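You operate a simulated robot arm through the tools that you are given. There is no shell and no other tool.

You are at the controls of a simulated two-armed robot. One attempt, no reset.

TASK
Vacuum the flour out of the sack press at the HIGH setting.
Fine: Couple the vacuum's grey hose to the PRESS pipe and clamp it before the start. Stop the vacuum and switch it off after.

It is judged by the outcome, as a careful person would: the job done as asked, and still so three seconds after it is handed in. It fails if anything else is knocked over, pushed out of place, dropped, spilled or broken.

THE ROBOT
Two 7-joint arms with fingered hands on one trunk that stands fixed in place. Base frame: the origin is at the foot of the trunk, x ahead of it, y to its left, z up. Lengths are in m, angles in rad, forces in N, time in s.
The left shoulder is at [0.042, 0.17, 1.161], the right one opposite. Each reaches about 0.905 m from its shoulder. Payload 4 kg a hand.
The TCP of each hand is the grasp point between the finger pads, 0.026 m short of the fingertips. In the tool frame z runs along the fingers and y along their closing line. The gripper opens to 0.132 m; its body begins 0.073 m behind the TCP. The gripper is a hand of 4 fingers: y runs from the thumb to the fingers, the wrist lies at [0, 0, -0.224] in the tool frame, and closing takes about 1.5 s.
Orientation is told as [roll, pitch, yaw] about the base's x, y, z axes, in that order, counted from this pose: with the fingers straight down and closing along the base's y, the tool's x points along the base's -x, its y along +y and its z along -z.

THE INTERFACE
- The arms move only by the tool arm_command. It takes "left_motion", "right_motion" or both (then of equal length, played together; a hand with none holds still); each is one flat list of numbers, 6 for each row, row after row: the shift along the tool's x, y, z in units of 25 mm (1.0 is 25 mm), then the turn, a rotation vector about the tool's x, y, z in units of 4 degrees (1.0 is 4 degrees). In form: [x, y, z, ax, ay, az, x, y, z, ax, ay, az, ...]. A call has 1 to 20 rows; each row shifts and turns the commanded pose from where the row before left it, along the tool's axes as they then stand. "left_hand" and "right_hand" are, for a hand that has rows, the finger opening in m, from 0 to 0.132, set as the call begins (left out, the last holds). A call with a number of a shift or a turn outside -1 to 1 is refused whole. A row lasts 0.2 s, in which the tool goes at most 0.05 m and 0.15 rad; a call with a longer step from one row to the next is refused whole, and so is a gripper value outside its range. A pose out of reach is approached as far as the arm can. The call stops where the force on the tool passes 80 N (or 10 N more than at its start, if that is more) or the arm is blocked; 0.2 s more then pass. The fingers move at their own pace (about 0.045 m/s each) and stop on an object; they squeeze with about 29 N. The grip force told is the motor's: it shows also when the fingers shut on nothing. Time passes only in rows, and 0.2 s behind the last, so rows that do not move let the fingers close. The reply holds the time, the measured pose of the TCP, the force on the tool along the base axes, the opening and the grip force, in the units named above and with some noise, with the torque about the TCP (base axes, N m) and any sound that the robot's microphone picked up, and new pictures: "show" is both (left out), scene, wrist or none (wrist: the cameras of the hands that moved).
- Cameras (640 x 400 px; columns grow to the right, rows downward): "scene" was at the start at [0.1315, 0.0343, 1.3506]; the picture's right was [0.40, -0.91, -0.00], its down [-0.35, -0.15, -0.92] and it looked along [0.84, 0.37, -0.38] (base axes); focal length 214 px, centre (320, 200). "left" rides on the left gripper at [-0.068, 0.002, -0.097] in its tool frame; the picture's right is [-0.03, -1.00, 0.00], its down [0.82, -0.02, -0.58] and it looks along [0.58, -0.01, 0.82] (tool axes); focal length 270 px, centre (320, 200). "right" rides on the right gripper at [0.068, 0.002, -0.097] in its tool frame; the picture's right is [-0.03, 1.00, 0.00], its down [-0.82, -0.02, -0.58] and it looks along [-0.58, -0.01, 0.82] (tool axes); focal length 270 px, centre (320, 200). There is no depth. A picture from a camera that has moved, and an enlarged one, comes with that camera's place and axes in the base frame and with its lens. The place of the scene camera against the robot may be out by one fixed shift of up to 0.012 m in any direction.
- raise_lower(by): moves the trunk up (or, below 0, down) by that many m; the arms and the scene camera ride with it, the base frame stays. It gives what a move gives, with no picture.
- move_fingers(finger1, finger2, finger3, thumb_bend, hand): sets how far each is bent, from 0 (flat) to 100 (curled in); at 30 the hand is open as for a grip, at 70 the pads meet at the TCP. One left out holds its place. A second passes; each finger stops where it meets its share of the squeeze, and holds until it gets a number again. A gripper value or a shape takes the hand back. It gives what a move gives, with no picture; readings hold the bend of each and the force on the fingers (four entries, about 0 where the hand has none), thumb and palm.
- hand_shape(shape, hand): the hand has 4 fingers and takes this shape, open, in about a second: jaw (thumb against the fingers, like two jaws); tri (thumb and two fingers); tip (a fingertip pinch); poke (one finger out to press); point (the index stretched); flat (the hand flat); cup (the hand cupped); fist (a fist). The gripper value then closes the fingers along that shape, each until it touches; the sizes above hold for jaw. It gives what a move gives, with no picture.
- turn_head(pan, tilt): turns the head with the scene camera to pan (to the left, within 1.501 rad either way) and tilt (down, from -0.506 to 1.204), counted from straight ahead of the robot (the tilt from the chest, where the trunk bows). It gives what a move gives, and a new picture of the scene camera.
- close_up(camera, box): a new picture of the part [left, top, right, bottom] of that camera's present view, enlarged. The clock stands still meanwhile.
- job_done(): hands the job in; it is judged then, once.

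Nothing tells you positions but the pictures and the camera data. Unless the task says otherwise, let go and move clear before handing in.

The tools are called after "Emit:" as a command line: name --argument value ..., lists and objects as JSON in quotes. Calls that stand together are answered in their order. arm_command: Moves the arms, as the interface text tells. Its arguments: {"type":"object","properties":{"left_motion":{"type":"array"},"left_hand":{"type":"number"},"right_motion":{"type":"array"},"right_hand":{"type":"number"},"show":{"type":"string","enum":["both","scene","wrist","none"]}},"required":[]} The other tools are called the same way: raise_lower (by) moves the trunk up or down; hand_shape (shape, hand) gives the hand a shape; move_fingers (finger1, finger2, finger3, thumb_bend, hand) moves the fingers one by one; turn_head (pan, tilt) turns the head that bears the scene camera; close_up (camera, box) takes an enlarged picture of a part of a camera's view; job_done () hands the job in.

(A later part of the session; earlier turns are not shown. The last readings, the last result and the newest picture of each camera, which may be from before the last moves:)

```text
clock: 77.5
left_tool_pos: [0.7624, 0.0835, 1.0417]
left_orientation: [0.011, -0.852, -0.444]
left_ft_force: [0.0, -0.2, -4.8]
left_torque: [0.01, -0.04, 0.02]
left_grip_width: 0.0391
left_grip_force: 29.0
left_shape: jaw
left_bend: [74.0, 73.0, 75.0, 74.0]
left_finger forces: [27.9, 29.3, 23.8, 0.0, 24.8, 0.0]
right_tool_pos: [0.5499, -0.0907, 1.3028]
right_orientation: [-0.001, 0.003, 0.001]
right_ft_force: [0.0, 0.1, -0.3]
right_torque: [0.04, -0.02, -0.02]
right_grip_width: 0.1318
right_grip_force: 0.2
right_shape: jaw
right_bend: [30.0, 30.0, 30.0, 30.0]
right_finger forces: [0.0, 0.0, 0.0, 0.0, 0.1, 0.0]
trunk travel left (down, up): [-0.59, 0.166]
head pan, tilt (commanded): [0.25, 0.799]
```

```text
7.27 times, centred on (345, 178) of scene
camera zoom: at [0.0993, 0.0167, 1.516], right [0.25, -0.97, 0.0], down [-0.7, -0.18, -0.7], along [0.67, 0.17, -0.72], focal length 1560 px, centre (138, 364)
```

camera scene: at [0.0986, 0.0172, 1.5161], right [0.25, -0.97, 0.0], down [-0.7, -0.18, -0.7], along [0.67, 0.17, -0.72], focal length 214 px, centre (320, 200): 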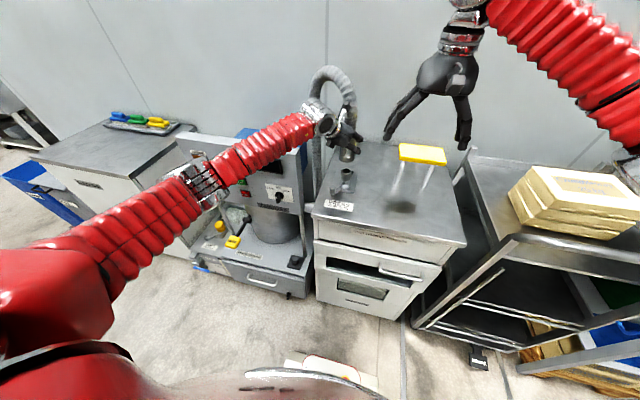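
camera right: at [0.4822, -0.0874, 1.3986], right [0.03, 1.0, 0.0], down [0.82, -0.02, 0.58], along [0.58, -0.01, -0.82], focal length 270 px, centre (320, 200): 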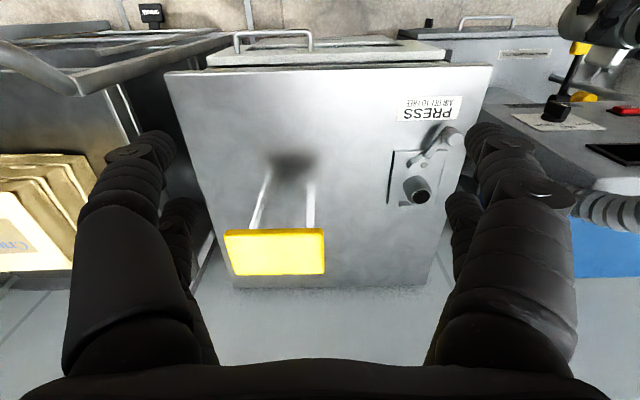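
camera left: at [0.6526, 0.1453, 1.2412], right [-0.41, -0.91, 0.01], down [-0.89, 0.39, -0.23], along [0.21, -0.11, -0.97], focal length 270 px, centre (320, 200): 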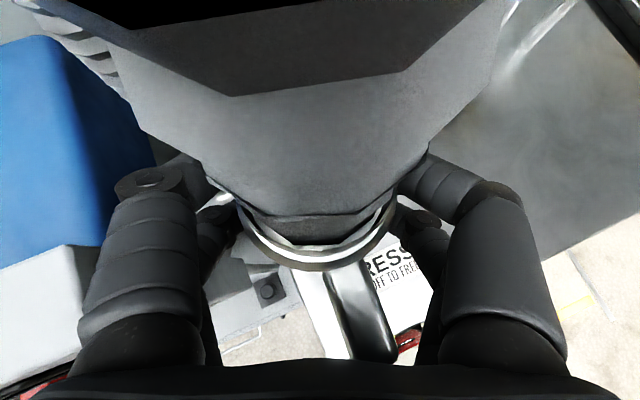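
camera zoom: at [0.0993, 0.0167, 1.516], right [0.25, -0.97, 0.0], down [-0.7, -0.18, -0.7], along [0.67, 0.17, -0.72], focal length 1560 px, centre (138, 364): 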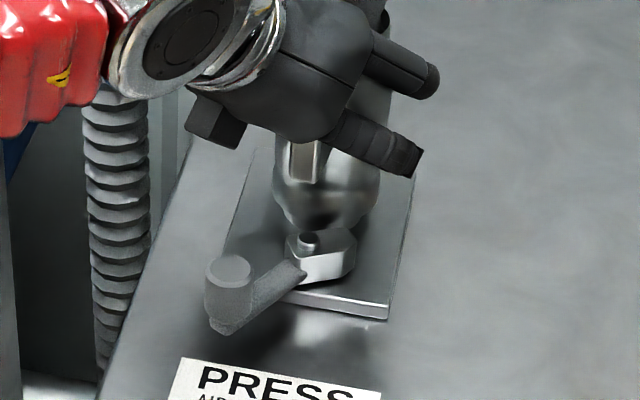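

Emit:
arm_command --left_motion '[0.2, 0, 0.175, 0, 0, 0, 0.2, 0, 0.175, 0, 0, 0, 0.2, 0, 0.175, 0, 0, 0, 0, 0, 0, 0, 0, 0]' --show "none"

Emit:
close_up --camera "scene" --box '[325, 150, 365, 205]'

```text
clock: 78.5
left_tool_pos: [0.7617, 0.0836, 1.0256]
left_orientation: [0.013, -0.858, -0.448]
left_ft_force: [-1.2, 2.5, 12.0]
left_torque: [0.25, -0.39, 0.06]
left_grip_width: 0.0398
left_grip_force: 29.3
left_shape: jaw
left_bend: [74.0, 73.0, 75.0, 74.0]
left_finger forces: [29.5, 29.9, 23.9, 0.0, 26.2, 0.1]
right_tool_pos: [0.5483, -0.0898, 1.3023]
right_orientation: [-0.001, 0.001, 0.0]
right_ft_force: [0.1, 0.1, -0.2]
right_torque: [0.01, 0.02, 0.0]
right_grip_width: 0.1319
right_grip_force: 0.1
right_shape: jaw
right_bend: [30.0, 30.0, 30.0, 30.0]
right_finger forces: [0.1, 0.0, 0.1, 0.0, 0.0, 0.1]
trunk travel left (down, up): [-0.59, 0.166]
head pan, tilt (commanded): [0.25, 0.799]
```

```text
7.27 times, centred on (345, 178) of scene
camera zoom: at [0.0967, 0.0167, 1.5164], right [0.25, -0.97, 0.0], down [-0.69, -0.18, -0.7], along [0.68, 0.17, -0.72], focal length 1560 px, centre (138, 364)
```

zoom: 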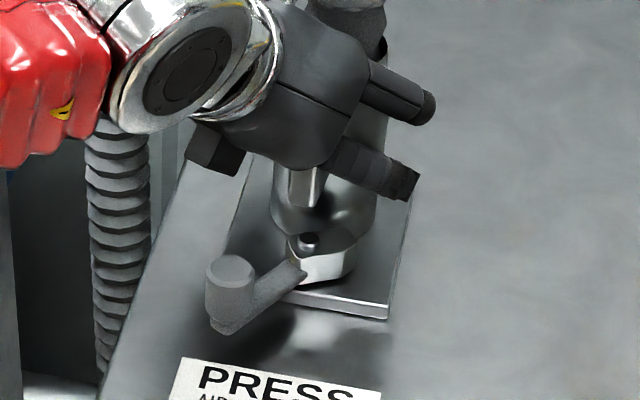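

Emit:
close_up --camera "right" --box '[370, 140, 460, 220]'

Emit:
turn_head --pan 0.1 --tilt 0.7

Emit:
close_up --camera "scene" --box '[255, 110, 345, 180]'

```text
5.00 times, centred on (415, 180) of right
camera zoom: at [0.4796, -0.0877, 1.3999], right [0.03, 1.0, 0.0], down [0.82, -0.02, 0.58], along [0.58, -0.01, -0.82], focal length 1351 px, centre (-155, 300)
```

zoom: 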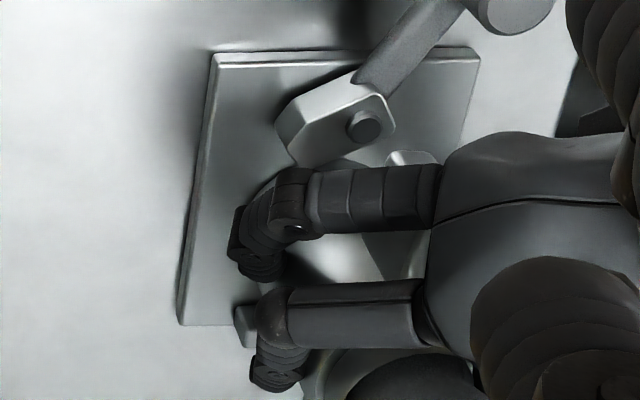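

```text
clock: 79.2
left_tool_pos: [0.7591, 0.0831, 1.0252]
left_orientation: [0.014, -0.859, -0.448]
left_ft_force: [0.8, 0.6, 19.9]
left_torque: [0.36, -0.67, 0.05]
left_grip_width: 0.0394
left_grip_force: 28.7
left_shape: jaw
left_bend: [74.0, 73.0, 75.0, 74.0]
left_finger forces: [31.0, 31.4, 24.1, 0.0, 25.4, 0.0]
right_tool_pos: [0.5463, -0.0903, 1.3035]
right_orientation: [-0.002, 0.002, 0.0]
right_ft_force: [0.2, -0.3, -0.5]
right_torque: [0.0, 0.01, -0.01]
right_grip_width: 0.132
right_grip_force: 0.0
right_shape: jaw
right_bend: [30.0, 30.0, 30.0, 30.0]
right_finger forces: [0.0, 0.0, 0.1, 0.1, 0.0, 0.0]
trunk travel left (down, up): [-0.59, 0.166]
head pan, tilt (commanded): [0.099, 0.7]
camera scene: at [0.1023, 0.005, 1.5246], right [0.1, -0.99, 0.0], down [-0.64, -0.06, -0.77], along [0.76, 0.08, -0.64], focal length 214 px, centre (320, 200)
```

scene: 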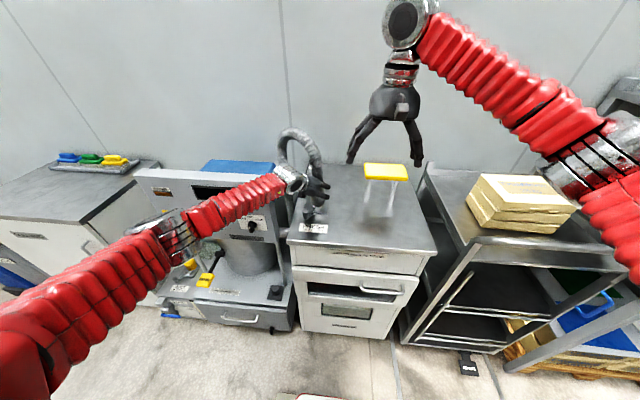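

```text
5.71 times, centred on (300, 145) of scene
camera zoom: at [0.1023, 0.005, 1.5246], right [0.1, -0.99, 0.0], down [-0.64, -0.06, -0.77], along [0.76, 0.08, -0.64], focal length 1226 px, centre (434, 514)
```

zoom: 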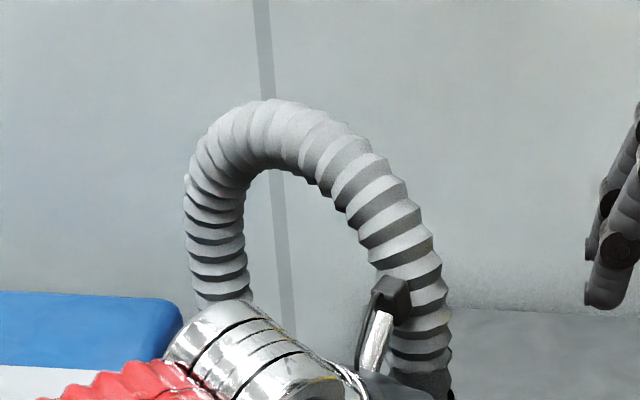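

Emit:
close_up --camera "scene" --box '[285, 170, 345, 240]'

Emit:
close_up --camera "right" --box '[390, 150, 450, 210]'

```text
5.71 times, centred on (315, 205) of scene
camera zoom: at [0.1023, 0.005, 1.5246], right [0.1, -0.99, 0.0], down [-0.64, -0.06, -0.77], along [0.76, 0.08, -0.64], focal length 1226 px, centre (349, 171)
```

zoom: 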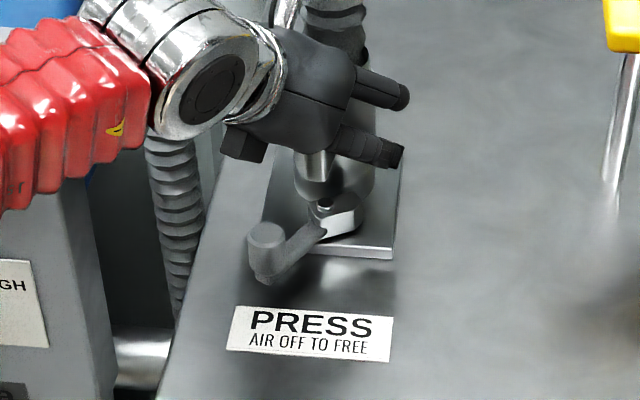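

```text
6.67 times, centred on (420, 180) of right
camera zoom: at [0.4788, -0.0877, 1.4001], right [0.03, 1.0, 0.0], down [0.82, -0.02, 0.58], along [0.58, -0.01, -0.82], focal length 1802 px, centre (-347, 333)
```

zoom: 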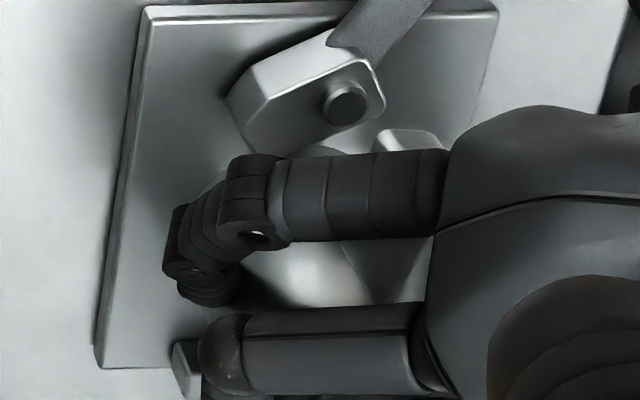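

The cuff has come down onto the PRESS plate with a solid contact (about 25 N) at the height I expected. I'll ease the push, then open the left hand and watch that the cuff stays put.

Emit:
arm_command --left_motion '[-0.09, 0, -0.079, 0, 0, 0, 0, 0, 0, 0, 0, 0]' --show "none"

Emit:
arm_command --left_motion '[0, 0, 0, 0, 0, 0, 0, 0, 0, 0, 0, 0, 0, 0, 0, 0, 0, 0, 0, 0, 0, 0, 0, 0, 0, 0, 0, 0, 0, 0, 0, 0, 0, 0, 0, 0, 0, 0, 0, 0, 0, 0, 0, 0, 0, 0, 0, 0]' --left_hand 0.132 --show "both"

Emit:
close_up --camera "scene" --box '[285, 170, 345, 240]'

```text
clock: 79.8
left_tool_pos: [0.7614, 0.0823, 1.0239]
left_orientation: [0.01, -0.852, -0.446]
left_ft_force: [2.4, 0.8, 13.7]
left_torque: [0.28, -0.64, -0.03]
left_grip_width: 0.0397
left_grip_force: 29.5
left_shape: jaw
left_bend: [74.0, 73.0, 75.0, 74.0]
left_finger forces: [30.5, 32.0, 24.5, 0.1, 25.0, 0.0]
right_tool_pos: [0.5478, -0.0902, 1.3026]
right_orientation: [0.001, 0.0, 0.001]
right_ft_force: [0.2, -0.3, 0.5]
right_torque: [0.0, 0.02, 0.02]
right_grip_width: 0.132
right_grip_force: 0.0
right_shape: jaw
right_bend: [30.0, 30.0, 30.0, 30.0]
right_finger forces: [0.0, 0.0, 0.0, 0.0, 0.0, 0.0]
trunk travel left (down, up): [-0.59, 0.166]
head pan, tilt (commanded): [0.099, 0.7]
```

```text
clock: 81.6
left_tool_pos: [0.7621, 0.0847, 1.0249]
left_orientation: [0.012, -0.853, -0.444]
left_ft_force: [-0.3, 0.2, 0.4]
left_torque: [-0.02, -0.02, -0.01]
left_grip_width: 0.1319
left_grip_force: 0.2
left_shape: jaw
left_bend: [30.0, 30.0, 30.0, 30.0]
left_finger forces: [0.0, 0.0, 0.0, 0.1, 0.1, 0.0]
right_tool_pos: [0.549, -0.0902, 1.3034]
right_orientation: [0.0, 0.001, -0.001]
right_ft_force: [0.2, 0.2, -0.1]
right_torque: [0.0, -0.02, 0.01]
right_grip_width: 0.132
right_grip_force: 0.1
right_shape: jaw
right_bend: [30.0, 30.0, 30.0, 30.0]
right_finger forces: [0.0, 0.0, 0.0, 0.0, 0.0, 0.0]
trunk travel left (down, up): [-0.59, 0.166]
head pan, tilt (commanded): [0.099, 0.7]
camera scene: at [0.105, 0.0051, 1.5243], right [0.1, -1.0, 0.0], down [-0.64, -0.06, -0.76], along [0.76, 0.08, -0.64], focal length 214 px, centre (320, 200)
camera left: at [0.7371, 0.0961, 1.1406], right [-0.41, -0.91, 0.01], down [-0.89, 0.39, -0.23], along [0.21, -0.11, -0.97], focal length 270 px, centre (320, 200)
```

scene: 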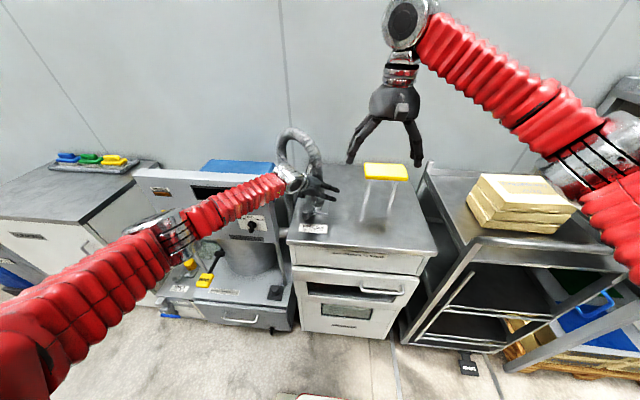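
left: 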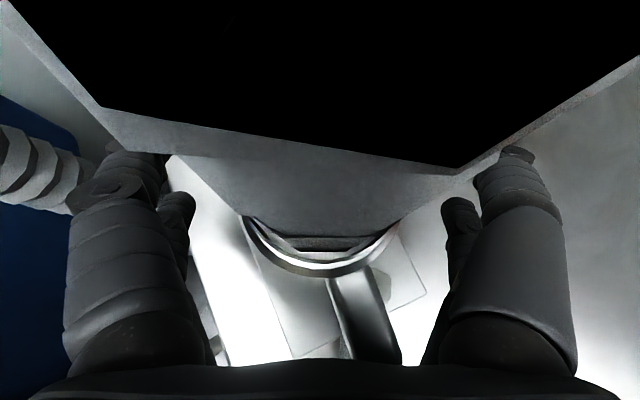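

```text
5.71 times, centred on (315, 205) of scene
camera zoom: at [0.105, 0.0051, 1.5243], right [0.1, -1.0, 0.0], down [-0.64, -0.06, -0.76], along [0.76, 0.08, -0.64], focal length 1226 px, centre (349, 171)
```

zoom: 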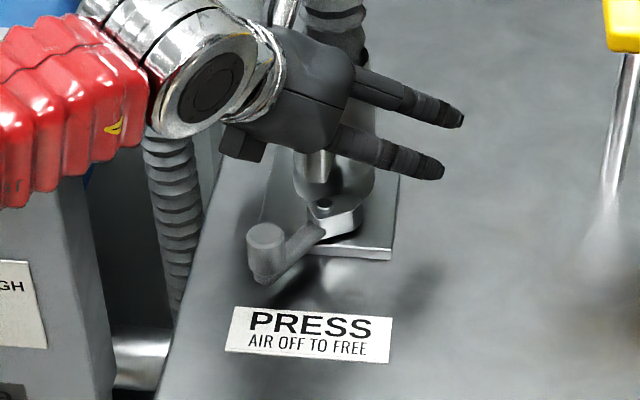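

The cuff stands on its own on the PRESS stub. I'll back the left hand straight out along its fingers.

Emit:
arm_command --left_motion '[0, 0, -1, 0, 0, 0, 0, 0, -1, 0, 0, 0, 0, 0, -1, 0, 0, 0, 0, 0, -1, 0, 0, 0, 0, 0, -1, 0, 0, 0, 0, 0, -1, 0, 0, 0]' --show "both"

Emit:
close_up --camera "scene" --box '[265, 120, 365, 240]'

Emit:
close_up --camera "right" --box '[340, 100, 500, 260]'

```text
clock: 83.0
left_tool_pos: [0.6569, 0.131, 1.1243]
left_orientation: [0.012, -0.851, -0.443]
left_ft_force: [-0.1, 1.0, -0.3]
left_torque: [-0.01, -0.01, -0.03]
left_grip_width: 0.1317
left_grip_force: 0.0
left_shape: jaw
left_bend: [30.0, 30.0, 30.0, 30.0]
left_finger forces: [0.0, 0.0, 0.1, 0.0, 0.1, 0.0]
right_tool_pos: [0.5492, -0.09, 1.3017]
right_orientation: [-0.001, 0.0, -0.001]
right_ft_force: [0.1, 0.9, 0.2]
right_torque: [0.0, 0.0, 0.0]
right_grip_width: 0.1319
right_grip_force: 0.1
right_shape: jaw
right_bend: [30.0, 30.0, 30.0, 30.0]
right_finger forces: [0.1, 0.0, 0.1, 0.0, 0.0, 0.1]
trunk travel left (down, up): [-0.59, 0.166]
head pan, tilt (commanded): [0.099, 0.7]
camera scene: at [0.1042, 0.0055, 1.5244], right [0.1, -1.0, 0.0], down [-0.64, -0.06, -0.76], along [0.76, 0.08, -0.64], focal length 214 px, centre (320, 200)
camera left: at [0.6333, 0.1437, 1.2392], right [-0.41, -0.91, 0.01], down [-0.89, 0.39, -0.23], along [0.21, -0.11, -0.97], focal length 270 px, centre (320, 200)
```

scene: 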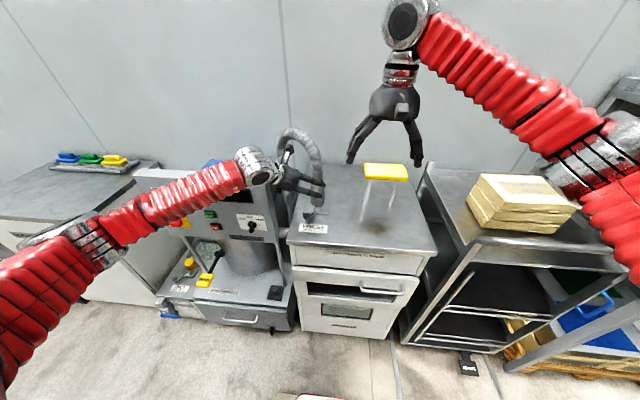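
left: 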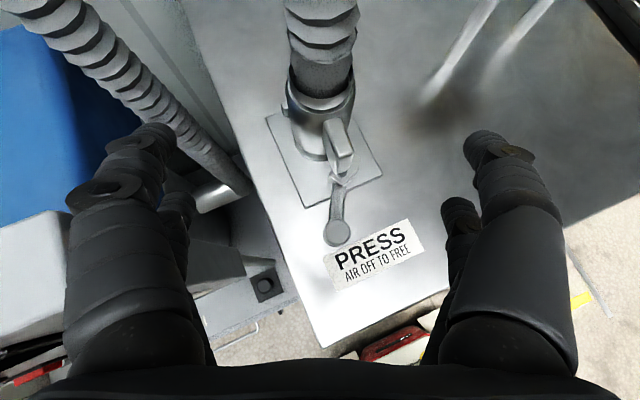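

```text
3.33 times, centred on (315, 180) of scene
camera zoom: at [0.1042, 0.0055, 1.5244], right [0.1, -1.0, 0.0], down [-0.64, -0.06, -0.76], along [0.76, 0.08, -0.64], focal length 715 px, centre (337, 267)
```

zoom: 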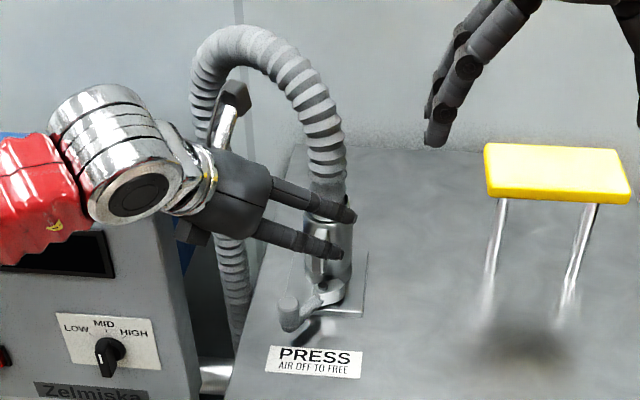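

```text
2.50 times, centred on (420, 180) of right
camera zoom: at [0.4805, -0.0874, 1.3994], right [0.03, 1.0, 0.0], down [0.82, -0.02, 0.58], along [0.58, -0.01, -0.82], focal length 676 px, centre (70, 250)
```

zoom: 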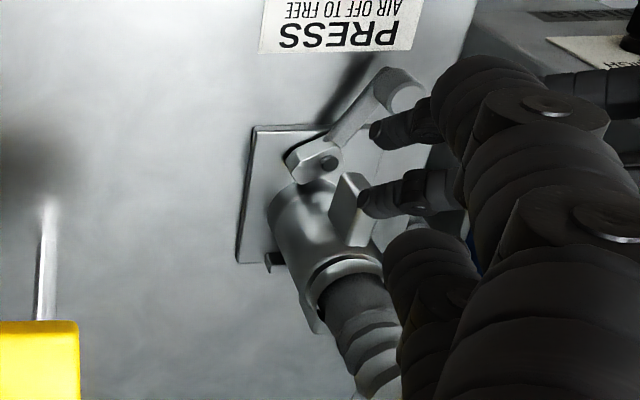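

Emit:
close_up --camera "left" --box '[250, 60, 430, 260]'

Emit:
close_up --camera "left" --box '[280, 90, 380, 190]'

```text
2.00 times, centred on (340, 160) of left
camera zoom: at [0.6333, 0.1437, 1.2392], right [-0.41, -0.91, 0.01], down [-0.89, 0.39, -0.23], along [0.21, -0.11, -0.97], focal length 541 px, centre (280, 280)
```

zoom: 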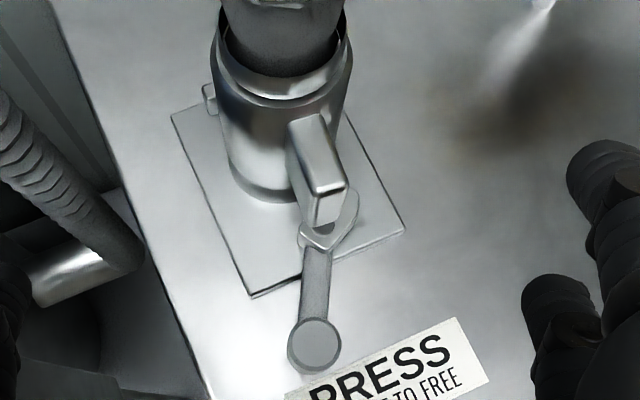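

```text
4.00 times, centred on (330, 140) of left
camera zoom: at [0.6333, 0.1437, 1.2392], right [-0.41, -0.91, 0.01], down [-0.89, 0.39, -0.23], along [0.21, -0.11, -0.97], focal length 1081 px, centre (280, 440)
```

zoom: 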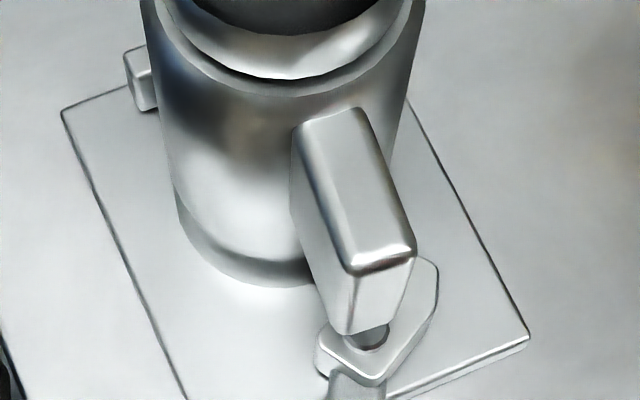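

The cuff stands squarely on the PRESS plate with its front ear above the clamp pivot. Next I'll cage the clamp knob (at about [0.652, 0.116], top z≈1.0) loosely between the left digits, to swing it to the right.

Emit:
arm_command --left_motion '[0, 0, 0, 0, 0, 0, 0, 0, 0, 0, 0, 0, 0, 0, 0, 0, 0, 0, 0, 0, 0, 0, 0, 0, 0, 0, 0, 0, 0, 0, 0.567, -0.211, 0.648, 0, 0, 0, 0.567, -0.211, 0.648, 0, 0, 0, 0.567, -0.211, 0.648, 0, 0, 0, 0, 0, 0, 0, 0, 0]' --left_hand 0.065 --show "both"

Emit:
close_up --camera "left" --box '[180, 120, 480, 320]'

Emit:
close_up --camera "right" --box '[340, 80, 500, 220]'

```text
clock: 85.0
left_tool_pos: [0.6599, 0.1141, 1.0594]
left_orientation: [0.012, -0.852, -0.445]
left_ft_force: [0.4, -0.1, -0.6]
left_torque: [-0.02, -0.03, 0.01]
left_grip_width: 0.0651
left_grip_force: 0.0
left_shape: jaw
left_bend: [73.0, 73.0, 73.0, 70.0]
left_finger forces: [0.0, 0.0, 0.0, 0.1, 0.1, 0.1]
right_tool_pos: [0.5486, -0.0897, 1.3015]
right_orientation: [-0.001, 0.001, -0.001]
right_ft_force: [-0.1, 0.6, -0.5]
right_torque: [-0.01, -0.04, -0.04]
right_grip_width: 0.1319
right_grip_force: 0.0
right_shape: jaw
right_bend: [30.0, 30.0, 30.0, 30.0]
right_finger forces: [0.1, 0.1, 0.0, 0.0, 0.1, 0.1]
trunk travel left (down, up): [-0.59, 0.166]
head pan, tilt (commanded): [0.099, 0.7]
camera scene: at [0.1048, 0.0053, 1.5243], right [0.1, -1.0, 0.0], down [-0.64, -0.06, -0.76], along [0.76, 0.08, -0.64], focal length 214 px, centre (320, 200)
camera left: at [0.6354, 0.1264, 1.1749], right [-0.41, -0.91, 0.01], down [-0.89, 0.39, -0.23], along [0.21, -0.11, -0.97], focal length 270 px, centre (320, 200)
```

scene: 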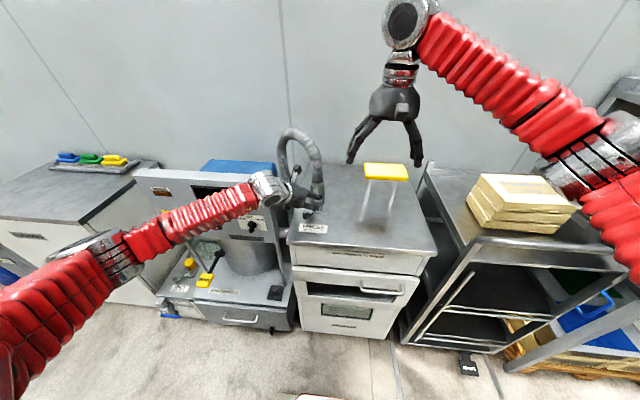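
left: 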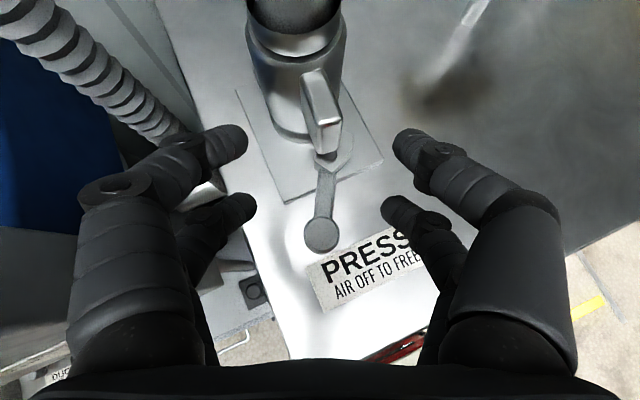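

```text
2.00 times, centred on (330, 220) of left
camera zoom: at [0.6354, 0.1264, 1.1749], right [-0.41, -0.91, 0.01], down [-0.89, 0.39, -0.23], along [0.21, -0.11, -0.97], focal length 541 px, centre (300, 160)
```

zoom: 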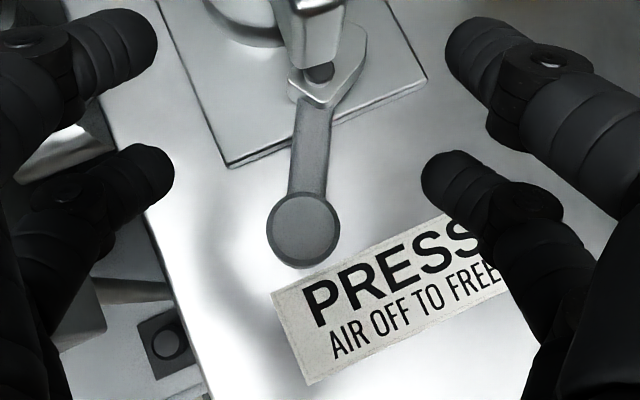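

```text
2.86 times, centred on (420, 150) of right
camera zoom: at [0.4811, -0.0875, 1.3992], right [0.03, 1.0, 0.0], down [0.82, -0.02, 0.58], along [0.58, -0.01, -0.82], focal length 772 px, centre (34, 343)
```

zoom: 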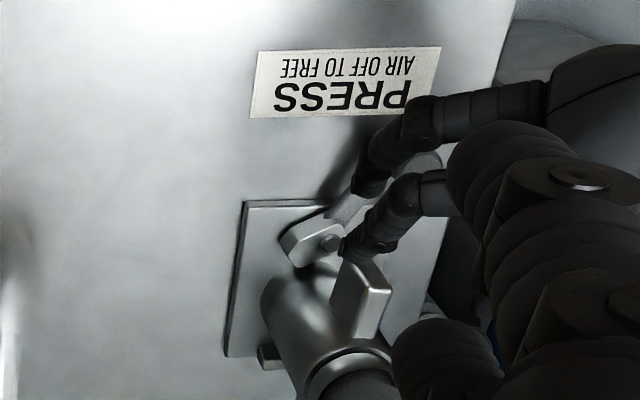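

Emit:
arm_command --left_motion '[0.48, -0.036, 0.403, 0, 0, 0, 0.48, -0.036, 0.403, 0, 0, 0, 0.48, -0.036, 0.403, 0, 0, 0, 0, 0, 0, 0, 0, 0]' --show "wrist"

Emit:
close_up --camera "scene" --box '[280, 170, 350, 240]'

Emit:
close_up --camera "right" --box '[360, 90, 480, 200]'

```text
clock: 86.0
left_tool_pos: [0.6585, 0.1111, 1.0131]
left_orientation: [0.01, -0.853, -0.444]
left_ft_force: [0.4, -0.4, 0.3]
left_torque: [-0.02, 0.02, 0.01]
left_grip_width: 0.0654
left_grip_force: 0.1
left_shape: jaw
left_bend: [73.0, 73.0, 73.0, 70.0]
left_finger forces: [0.0, 0.1, 0.0, 0.1, 0.0, 0.0]
right_tool_pos: [0.5494, -0.0902, 1.3014]
right_orientation: [0.002, 0.001, 0.0]
right_ft_force: [-1.1, -0.5, 0.8]
right_torque: [-0.01, 0.01, 0.01]
right_grip_width: 0.1317
right_grip_force: 0.1
right_shape: jaw
right_bend: [30.0, 30.0, 30.0, 30.0]
right_finger forces: [0.0, 0.0, 0.0, 0.0, 0.0, 0.0]
trunk travel left (down, up): [-0.59, 0.166]
head pan, tilt (commanded): [0.099, 0.7]
camera left: at [0.6343, 0.1241, 1.128], right [-0.41, -0.91, 0.01], down [-0.89, 0.39, -0.23], along [0.21, -0.11, -0.97], focal length 270 px, centre (320, 200)
```

left: 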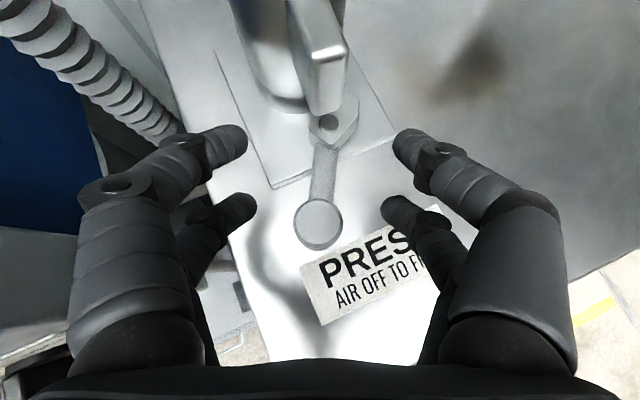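

```text
5.71 times, centred on (315, 205) of scene
camera zoom: at [0.1049, 0.0051, 1.5243], right [0.1, -1.0, 0.0], down [-0.64, -0.06, -0.76], along [0.76, 0.08, -0.64], focal length 1226 px, centre (349, 171)
```

zoom: 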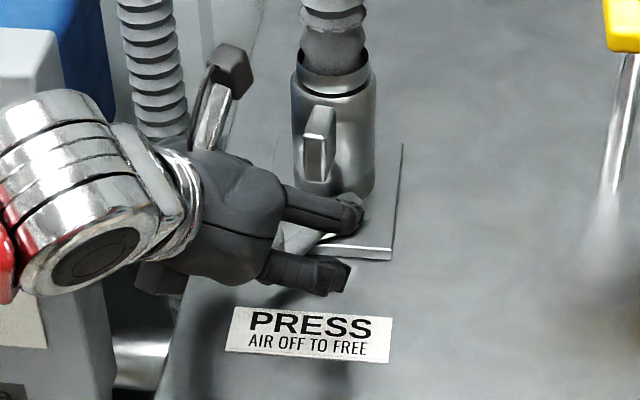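

```text
3.64 times, centred on (420, 145) of right
camera zoom: at [0.4812, -0.0877, 1.3991], right [0.03, 1.0, 0.0], down [0.82, -0.02, 0.58], along [0.58, -0.01, -0.82], focal length 983 px, centre (-44, 400)
```

zoom: 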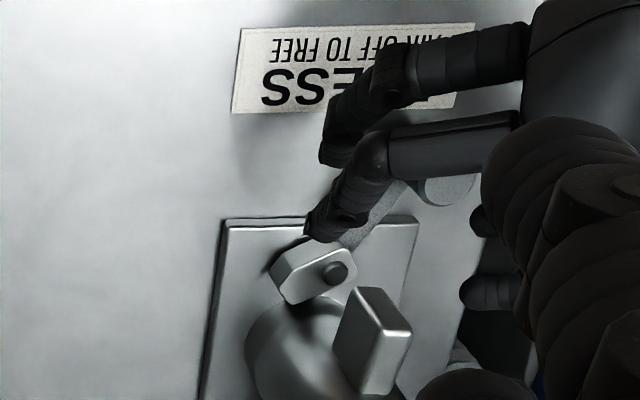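

The knob sits between the lower digits. I'll narrow the cage, shift the right hand further out of the way, and start swinging the lever along its arc.

Emit:
arm_command --left_motion '[0, 0, 0, 0, 0, 0, 0, 0, 0, 0, 0, 0, 0, 0, 0, 0, 0, 0, 0, 0, 0, 0, 0, 0, 0, 0, 0, 0, 0, 0]' --right_motion '[0, -0.8, 0, 0, 0, 0, 0, -0.8, 0, 0, 0, 0, 0, -0.8, 0, 0, 0, 0, 0, -0.8, 0, 0, 0, 0, 0, -0.8, 0, 0, 0, 0]' --left_hand 0.035 --show "none"

Emit:
close_up --camera "left" --box '[160, 100, 480, 300]'

```text
clock: 87.2
left_tool_pos: [0.6585, 0.1106, 1.0115]
left_orientation: [0.013, -0.851, -0.445]
left_ft_force: [-0.5, -0.5, -1.2]
left_torque: [0.03, -0.01, 0.03]
left_grip_width: 0.0354
left_grip_force: 0.1
left_shape: jaw
left_bend: [73.0, 73.0, 73.0, 70.0]
left_finger forces: [0.0, 0.0, 0.1, 0.0, 0.1, 0.0]
right_tool_pos: [0.5492, -0.1914, 1.3034]
right_orientation: [-0.001, 0.002, 0.0]
right_ft_force: [-0.8, -0.3, 0.1]
right_torque: [0.0, 0.03, 0.0]
right_grip_width: 0.132
right_grip_force: 0.0
right_shape: jaw
right_bend: [30.0, 30.0, 30.0, 30.0]
right_finger forces: [0.1, 0.1, 0.0, 0.0, 0.1, 0.0]
trunk travel left (down, up): [-0.59, 0.166]
head pan, tilt (commanded): [0.099, 0.7]
```

```text
2.00 times, centred on (320, 200) of left
camera zoom: at [0.6342, 0.1235, 1.1282], right [-0.41, -0.91, 0.01], down [-0.89, 0.39, -0.23], along [0.21, -0.11, -0.97], focal length 541 px, centre (320, 200)
```

zoom: 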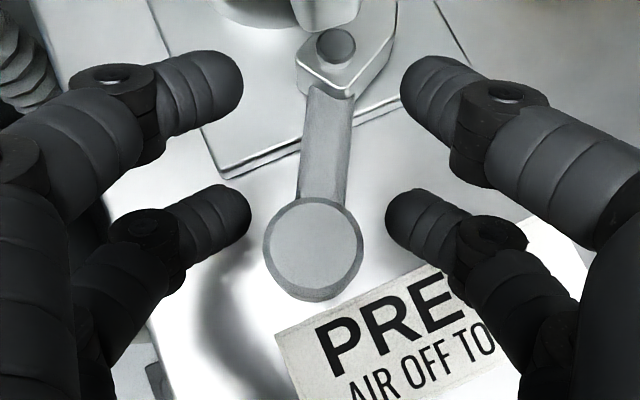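

Emit:
arm_command --left_motion '[0, -0.392, 0, -0.7526, 0, -0.6585, -0.02, -0.44, 0.024, -0.7526, 0, -0.6585, -0.063, -0.448, 0.072, -0.7526, 0, -0.6585, -0.105, -0.44, 0.12, -0.7526, 0, -0.6585]' --show "wrist"

Emit:
close_up --camera "left" --box '[160, 60, 480, 300]'

```text
clock: 88.2
left_tool_pos: [0.6517, 0.0678, 1.0123]
left_orientation: [0.007, -0.853, -0.163]
left_ft_force: [0.7, 0.5, -0.9]
left_torque: [0.0, 0.0, -0.03]
left_grip_width: 0.0354
left_grip_force: 0.1
left_shape: jaw
left_bend: [73.0, 73.0, 73.0, 70.0]
left_finger forces: [0.0, 0.4, 0.1, 0.0, 0.0, 0.0]
right_tool_pos: [0.5508, -0.1909, 1.3016]
right_orientation: [0.0, 0.003, -0.001]
right_ft_force: [1.3, 0.5, 0.3]
right_torque: [0.02, 0.01, -0.01]
right_grip_width: 0.132
right_grip_force: 0.1
right_shape: jaw
right_bend: [30.0, 30.0, 30.0, 30.0]
right_finger forces: [0.0, 0.0, 0.0, 0.1, 0.1, 0.0]
trunk travel left (down, up): [-0.59, 0.166]
head pan, tilt (commanded): [0.099, 0.7]
camera left: at [0.6246, 0.074, 1.1277], right [-0.14, -0.99, 0.01], down [-0.96, 0.13, -0.24], along [0.23, -0.05, -0.97], focal length 270 px, centre (320, 200)
```

left: 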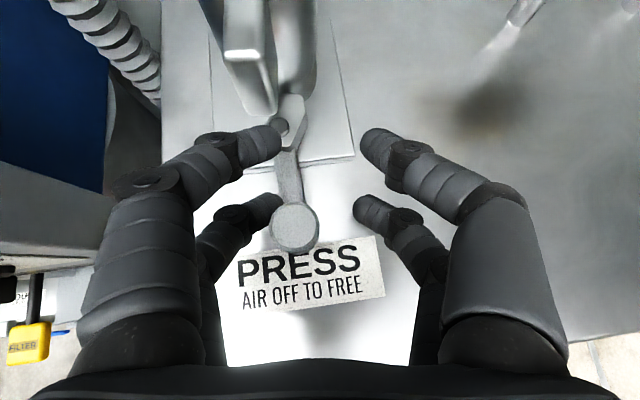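

```text
1.67 times, centred on (320, 180) of left
camera zoom: at [0.6246, 0.074, 1.1277], right [-0.14, -0.99, 0.01], down [-0.96, 0.13, -0.24], along [0.23, -0.05, -0.97], focal length 450 px, centre (320, 233)
```

zoom: 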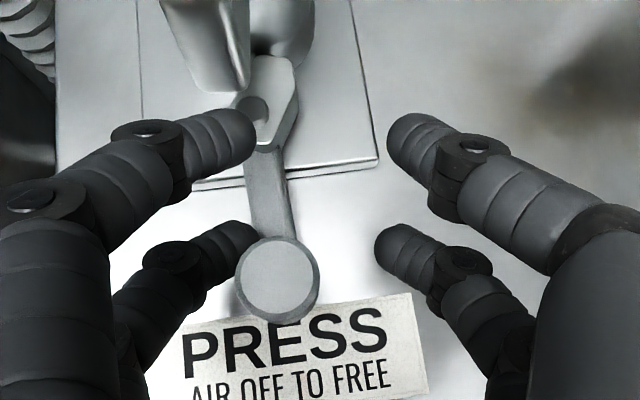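

The lever swings freely with the push. I continue along the arc.

Emit:
arm_command --left_motion '[-0.132, -0.42, 0.151, -0.7526, 0, -0.6585, -0.174, -0.396, 0.199, -0.7526, 0, -0.6585, -0.2, -0.376, 0.229, 0, 0, 0]' --show "wrist"

Emit:
close_up --camera "left" --box '[160, 60, 480, 300]'

```text
clock: 89.0
left_tool_pos: [0.6684, 0.0372, 1.0124]
left_orientation: [0.01, -0.856, -0.023]
left_ft_force: [0.4, 0.0, 0.0]
left_torque: [-0.03, 0.0, 0.01]
left_grip_width: 0.0353
left_grip_force: 0.1
left_shape: jaw
left_bend: [73.0, 73.0, 73.0, 70.0]
left_finger forces: [0.0, 0.1, 0.0, 0.0, 0.1, 0.0]
right_tool_pos: [0.5502, -0.1909, 1.3016]
right_orientation: [0.0, 0.001, 0.002]
right_ft_force: [-0.2, -0.4, -0.7]
right_torque: [0.04, 0.03, -0.01]
right_grip_width: 0.1319
right_grip_force: 0.1
right_shape: jaw
right_bend: [30.0, 30.0, 30.0, 30.0]
right_finger forces: [0.0, 0.1, 0.0, 0.0, 0.0, 0.0]
trunk travel left (down, up): [-0.59, 0.166]
head pan, tilt (commanded): [0.099, 0.7]
camera left: at [0.641, 0.0385, 1.1272], right [0.0, -1.0, 0.01], down [-0.97, 0.0, -0.24], along [0.24, -0.01, -0.97], focal length 270 px, centre (320, 200)
```

left: 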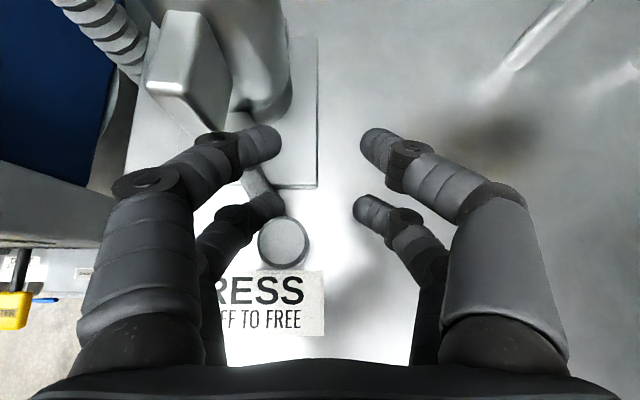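

```text
1.67 times, centred on (320, 180) of left
camera zoom: at [0.641, 0.0385, 1.1272], right [0.0, -1.0, 0.01], down [-0.97, 0.0, -0.24], along [0.24, -0.01, -0.97], focal length 450 px, centre (320, 233)
```

zoom: 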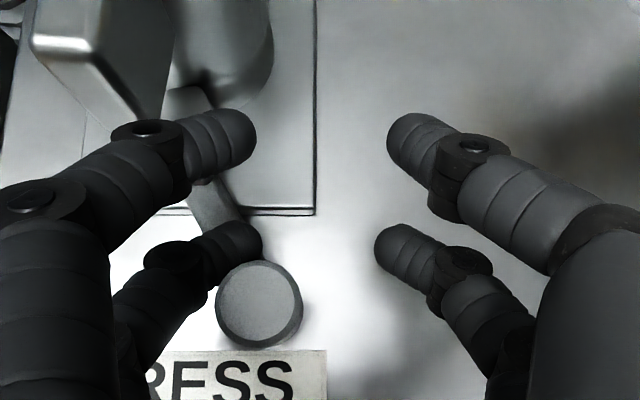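

Emit:
arm_command --left_motion '[-0.105, -0.48, 0.12, 0, 0, 0, -0.105, -0.48, 0.12, 0, 0, 0]' --show "wrist"

Emit:
close_up --camera "left" --box '[160, 60, 480, 300]'

Emit:
close_up --camera "scene" --box '[280, 170, 350, 240]'

```text
clock: 89.6
left_tool_pos: [0.6756, 0.0175, 1.0103]
left_orientation: [0.014, -0.854, -0.023]
left_ft_force: [-4.5, 13.0, -0.4]
left_torque: [0.08, 0.02, -0.09]
left_grip_width: 0.0394
left_grip_force: 0.0
left_shape: jaw
left_bend: [73.0, 72.0, 73.0, 70.0]
left_finger forces: [0.0, 11.4, 0.0, 0.1, 0.0, 0.0]
right_tool_pos: [0.5494, -0.1883, 1.3026]
right_orientation: [-0.001, 0.0, -0.001]
right_ft_force: [-0.5, 0.4, 0.4]
right_torque: [0.0, 0.03, 0.02]
right_grip_width: 0.1318
right_grip_force: 0.0
right_shape: jaw
right_bend: [30.0, 30.0, 30.0, 30.0]
right_finger forces: [0.0, 0.0, 0.0, 0.1, 0.0, 0.1]
trunk travel left (down, up): [-0.59, 0.166]
head pan, tilt (commanded): [0.099, 0.7]
camera left: at [0.6481, 0.0192, 1.1264], right [0.0, -1.0, 0.01], down [-0.97, -0.01, -0.24], along [0.24, -0.01, -0.97], focal length 270 px, centre (320, 200)
```

left: 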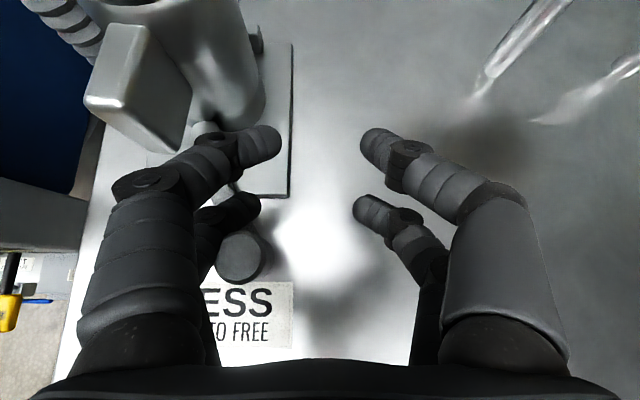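

```text
1.67 times, centred on (320, 180) of left
camera zoom: at [0.6481, 0.0192, 1.1264], right [0.0, -1.0, 0.01], down [-0.97, -0.01, -0.24], along [0.24, -0.01, -0.97], focal length 450 px, centre (320, 233)
```

zoom: 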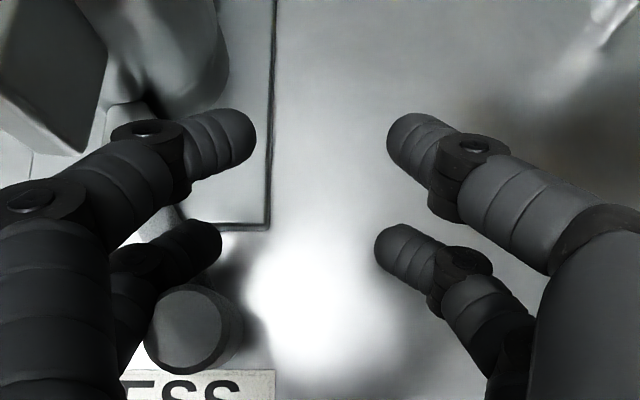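

```text
5.71 times, centred on (315, 205) of scene
camera zoom: at [0.1042, 0.0073, 1.5243], right [0.1, -0.99, 0.0], down [-0.64, -0.07, -0.76], along [0.76, 0.08, -0.64], focal length 1226 px, centre (349, 171)
```

zoom: 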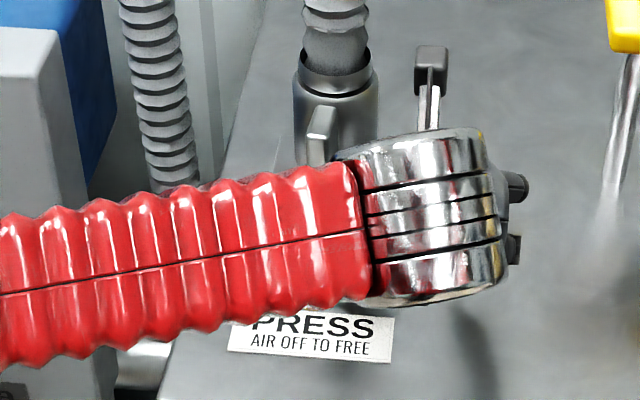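

Emit:
close_up --camera "right" --box '[390, 80, 550, 220]'

Emit:
close_up --camera "left" --box '[180, 0, 340, 140]'

```text
2.86 times, centred on (470, 150) of right
camera zoom: at [0.4813, -0.1853, 1.3999], right [0.03, 1.0, 0.0], down [0.82, -0.02, 0.58], along [0.58, -0.02, -0.82], focal length 772 px, centre (-109, 343)
```

zoom: 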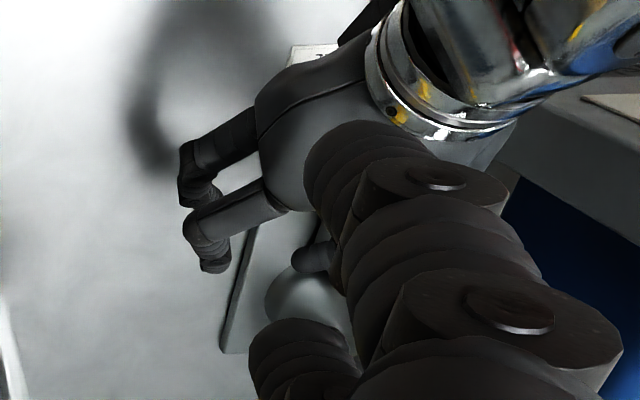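

```text
2.86 times, centred on (260, 70) of left
camera zoom: at [0.6481, 0.0192, 1.1264], right [0.0, -1.0, 0.01], down [-0.97, -0.01, -0.24], along [0.24, -0.01, -0.97], focal length 772 px, centre (491, 571)
```

zoom: 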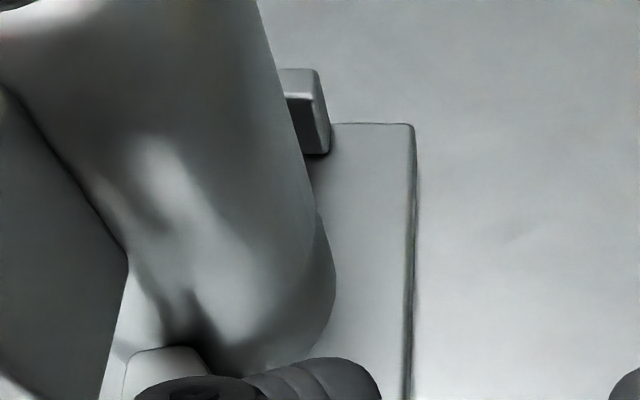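

Emit:
arm_command --left_motion '[-0.06, -0.4, 0.07, 0, 0, 0, 0, 0, 0, 0, 0, 0]' --show "wrist"

Emit:
close_up --camera "left" --box '[160, 60, 480, 300]'

```text
clock: 90.2
left_tool_pos: [0.6783, 0.0089, 1.0121]
left_orientation: [0.011, -0.855, -0.022]
left_ft_force: [-4.8, 24.1, -1.7]
left_torque: [0.07, -0.02, -0.28]
left_grip_width: 0.0437
left_grip_force: 0.1
left_shape: jaw
left_bend: [73.0, 70.0, 73.0, 70.0]
left_finger forces: [0.1, 20.4, 0.1, 0.0, 0.1, 0.1]
right_tool_pos: [0.5488, -0.1873, 1.3018]
right_orientation: [-0.002, -0.001, 0.001]
right_ft_force: [0.3, 0.3, -0.5]
right_torque: [0.0, -0.03, 0.01]
right_grip_width: 0.132
right_grip_force: 0.0
right_shape: jaw
right_bend: [30.0, 30.0, 30.0, 30.0]
right_finger forces: [0.0, 0.0, 0.0, 0.0, 0.1, 0.1]
trunk travel left (down, up): [-0.59, 0.166]
head pan, tilt (commanded): [0.099, 0.7]
camera left: at [0.6501, 0.0105, 1.1264], right [0.01, -1.0, 0.01], down [-0.97, -0.01, -0.24], along [0.24, -0.01, -0.97], focal length 270 px, centre (320, 200)
```

left: 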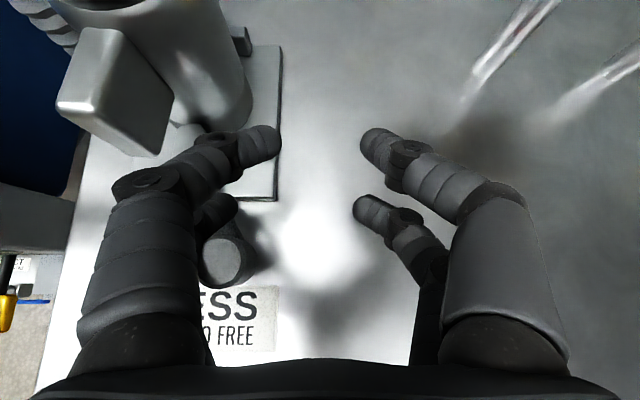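

```text
1.67 times, centred on (320, 180) of left
camera zoom: at [0.6501, 0.0105, 1.1264], right [0.01, -1.0, 0.01], down [-0.97, -0.01, -0.24], along [0.24, -0.01, -0.97], focal length 450 px, centre (320, 233)
```

zoom: 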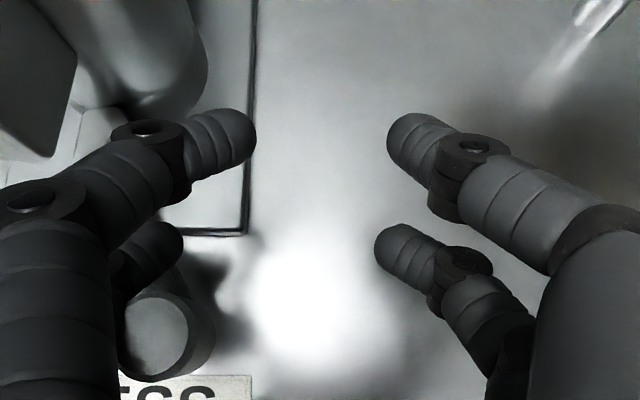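

The lever has stopped solidly (about 24 N) after roughly 58° of swing, with its nose against the cuff. I'll unload, lift the hand clear, and inspect the clamp.

Emit:
arm_command --left_motion '[0, 0.6, 0, 0, 0, 0, -0.6, 0, -0.527, 0, 0, 0, -0.6, 0, -0.527, 0, 0, 0, -0.6, 0, -0.527, 0, 0, 0, -0.6, 0, -0.527, 0, 0, 0, 0, 0, -0.8, 0, 0, 0, 0, 0, -0.8, 0, 0, 0]' --show "both"

Emit:
close_up --camera "left" --box '[140, 0, 380, 200]'

Emit:
close_up --camera "right" --box '[390, 80, 550, 220]'

```text
clock: 91.8
left_tool_pos: [0.6473, 0.0189, 1.1186]
left_orientation: [0.009, -0.855, -0.025]
left_ft_force: [0.3, 0.3, 0.2]
left_torque: [-0.02, 0.02, -0.01]
left_grip_width: 0.0354
left_grip_force: 0.1
left_shape: jaw
left_bend: [73.0, 73.0, 73.0, 70.0]
left_finger forces: [0.0, 0.0, 0.1, 0.1, 0.1, 0.0]
right_tool_pos: [0.5503, -0.1917, 1.302]
right_orientation: [0.0, 0.0, 0.0]
right_ft_force: [0.2, -0.1, -0.4]
right_torque: [0.02, 0.01, 0.02]
right_grip_width: 0.1319
right_grip_force: 0.0
right_shape: jaw
right_bend: [30.0, 30.0, 30.0, 30.0]
right_finger forces: [0.0, 0.1, 0.1, 0.0, 0.1, 0.0]
trunk travel left (down, up): [-0.59, 0.166]
head pan, tilt (commanded): [0.099, 0.7]
camera scene: at [0.1046, 0.0051, 1.5243], right [0.1, -1.0, 0.0], down [-0.64, -0.06, -0.76], along [0.76, 0.08, -0.64], focal length 214 px, centre (320, 200)
camera left: at [0.6191, 0.0199, 1.2338], right [0.0, -1.0, 0.01], down [-0.97, 0.0, -0.24], along [0.24, -0.01, -0.97], focal length 270 px, centre (320, 200)
```

scene: 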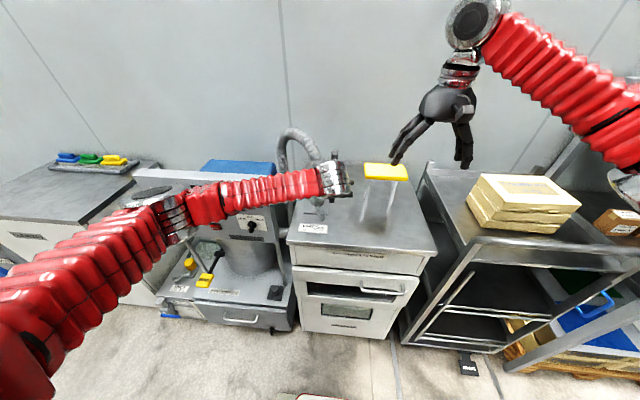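
left: 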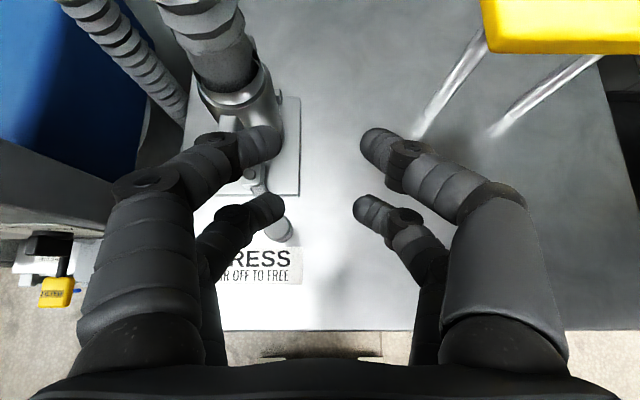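

```text
2.00 times, centred on (260, 100) of left
camera zoom: at [0.6191, 0.0199, 1.2338], right [0.0, -1.0, 0.01], down [-0.97, 0.0, -0.24], along [0.24, -0.01, -0.97], focal length 541 px, centre (440, 400)
```

zoom: 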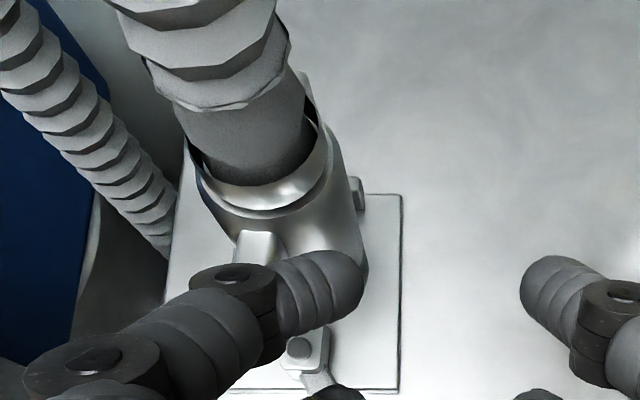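

```text
2.86 times, centred on (470, 150) of right
camera zoom: at [0.4817, -0.1874, 1.3995], right [0.03, 1.0, 0.0], down [0.82, -0.02, 0.58], along [0.58, -0.01, -0.82], focal length 772 px, centre (-109, 343)
```

zoom: 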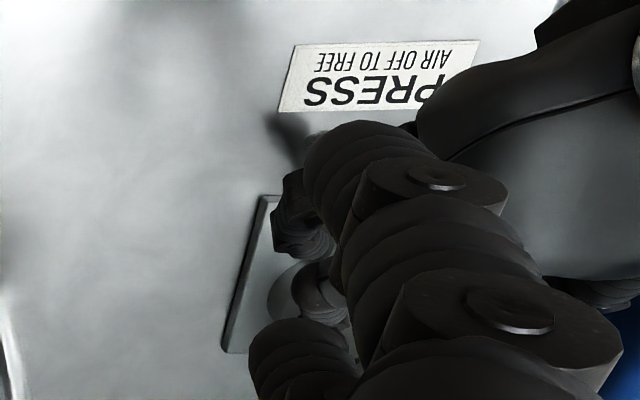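

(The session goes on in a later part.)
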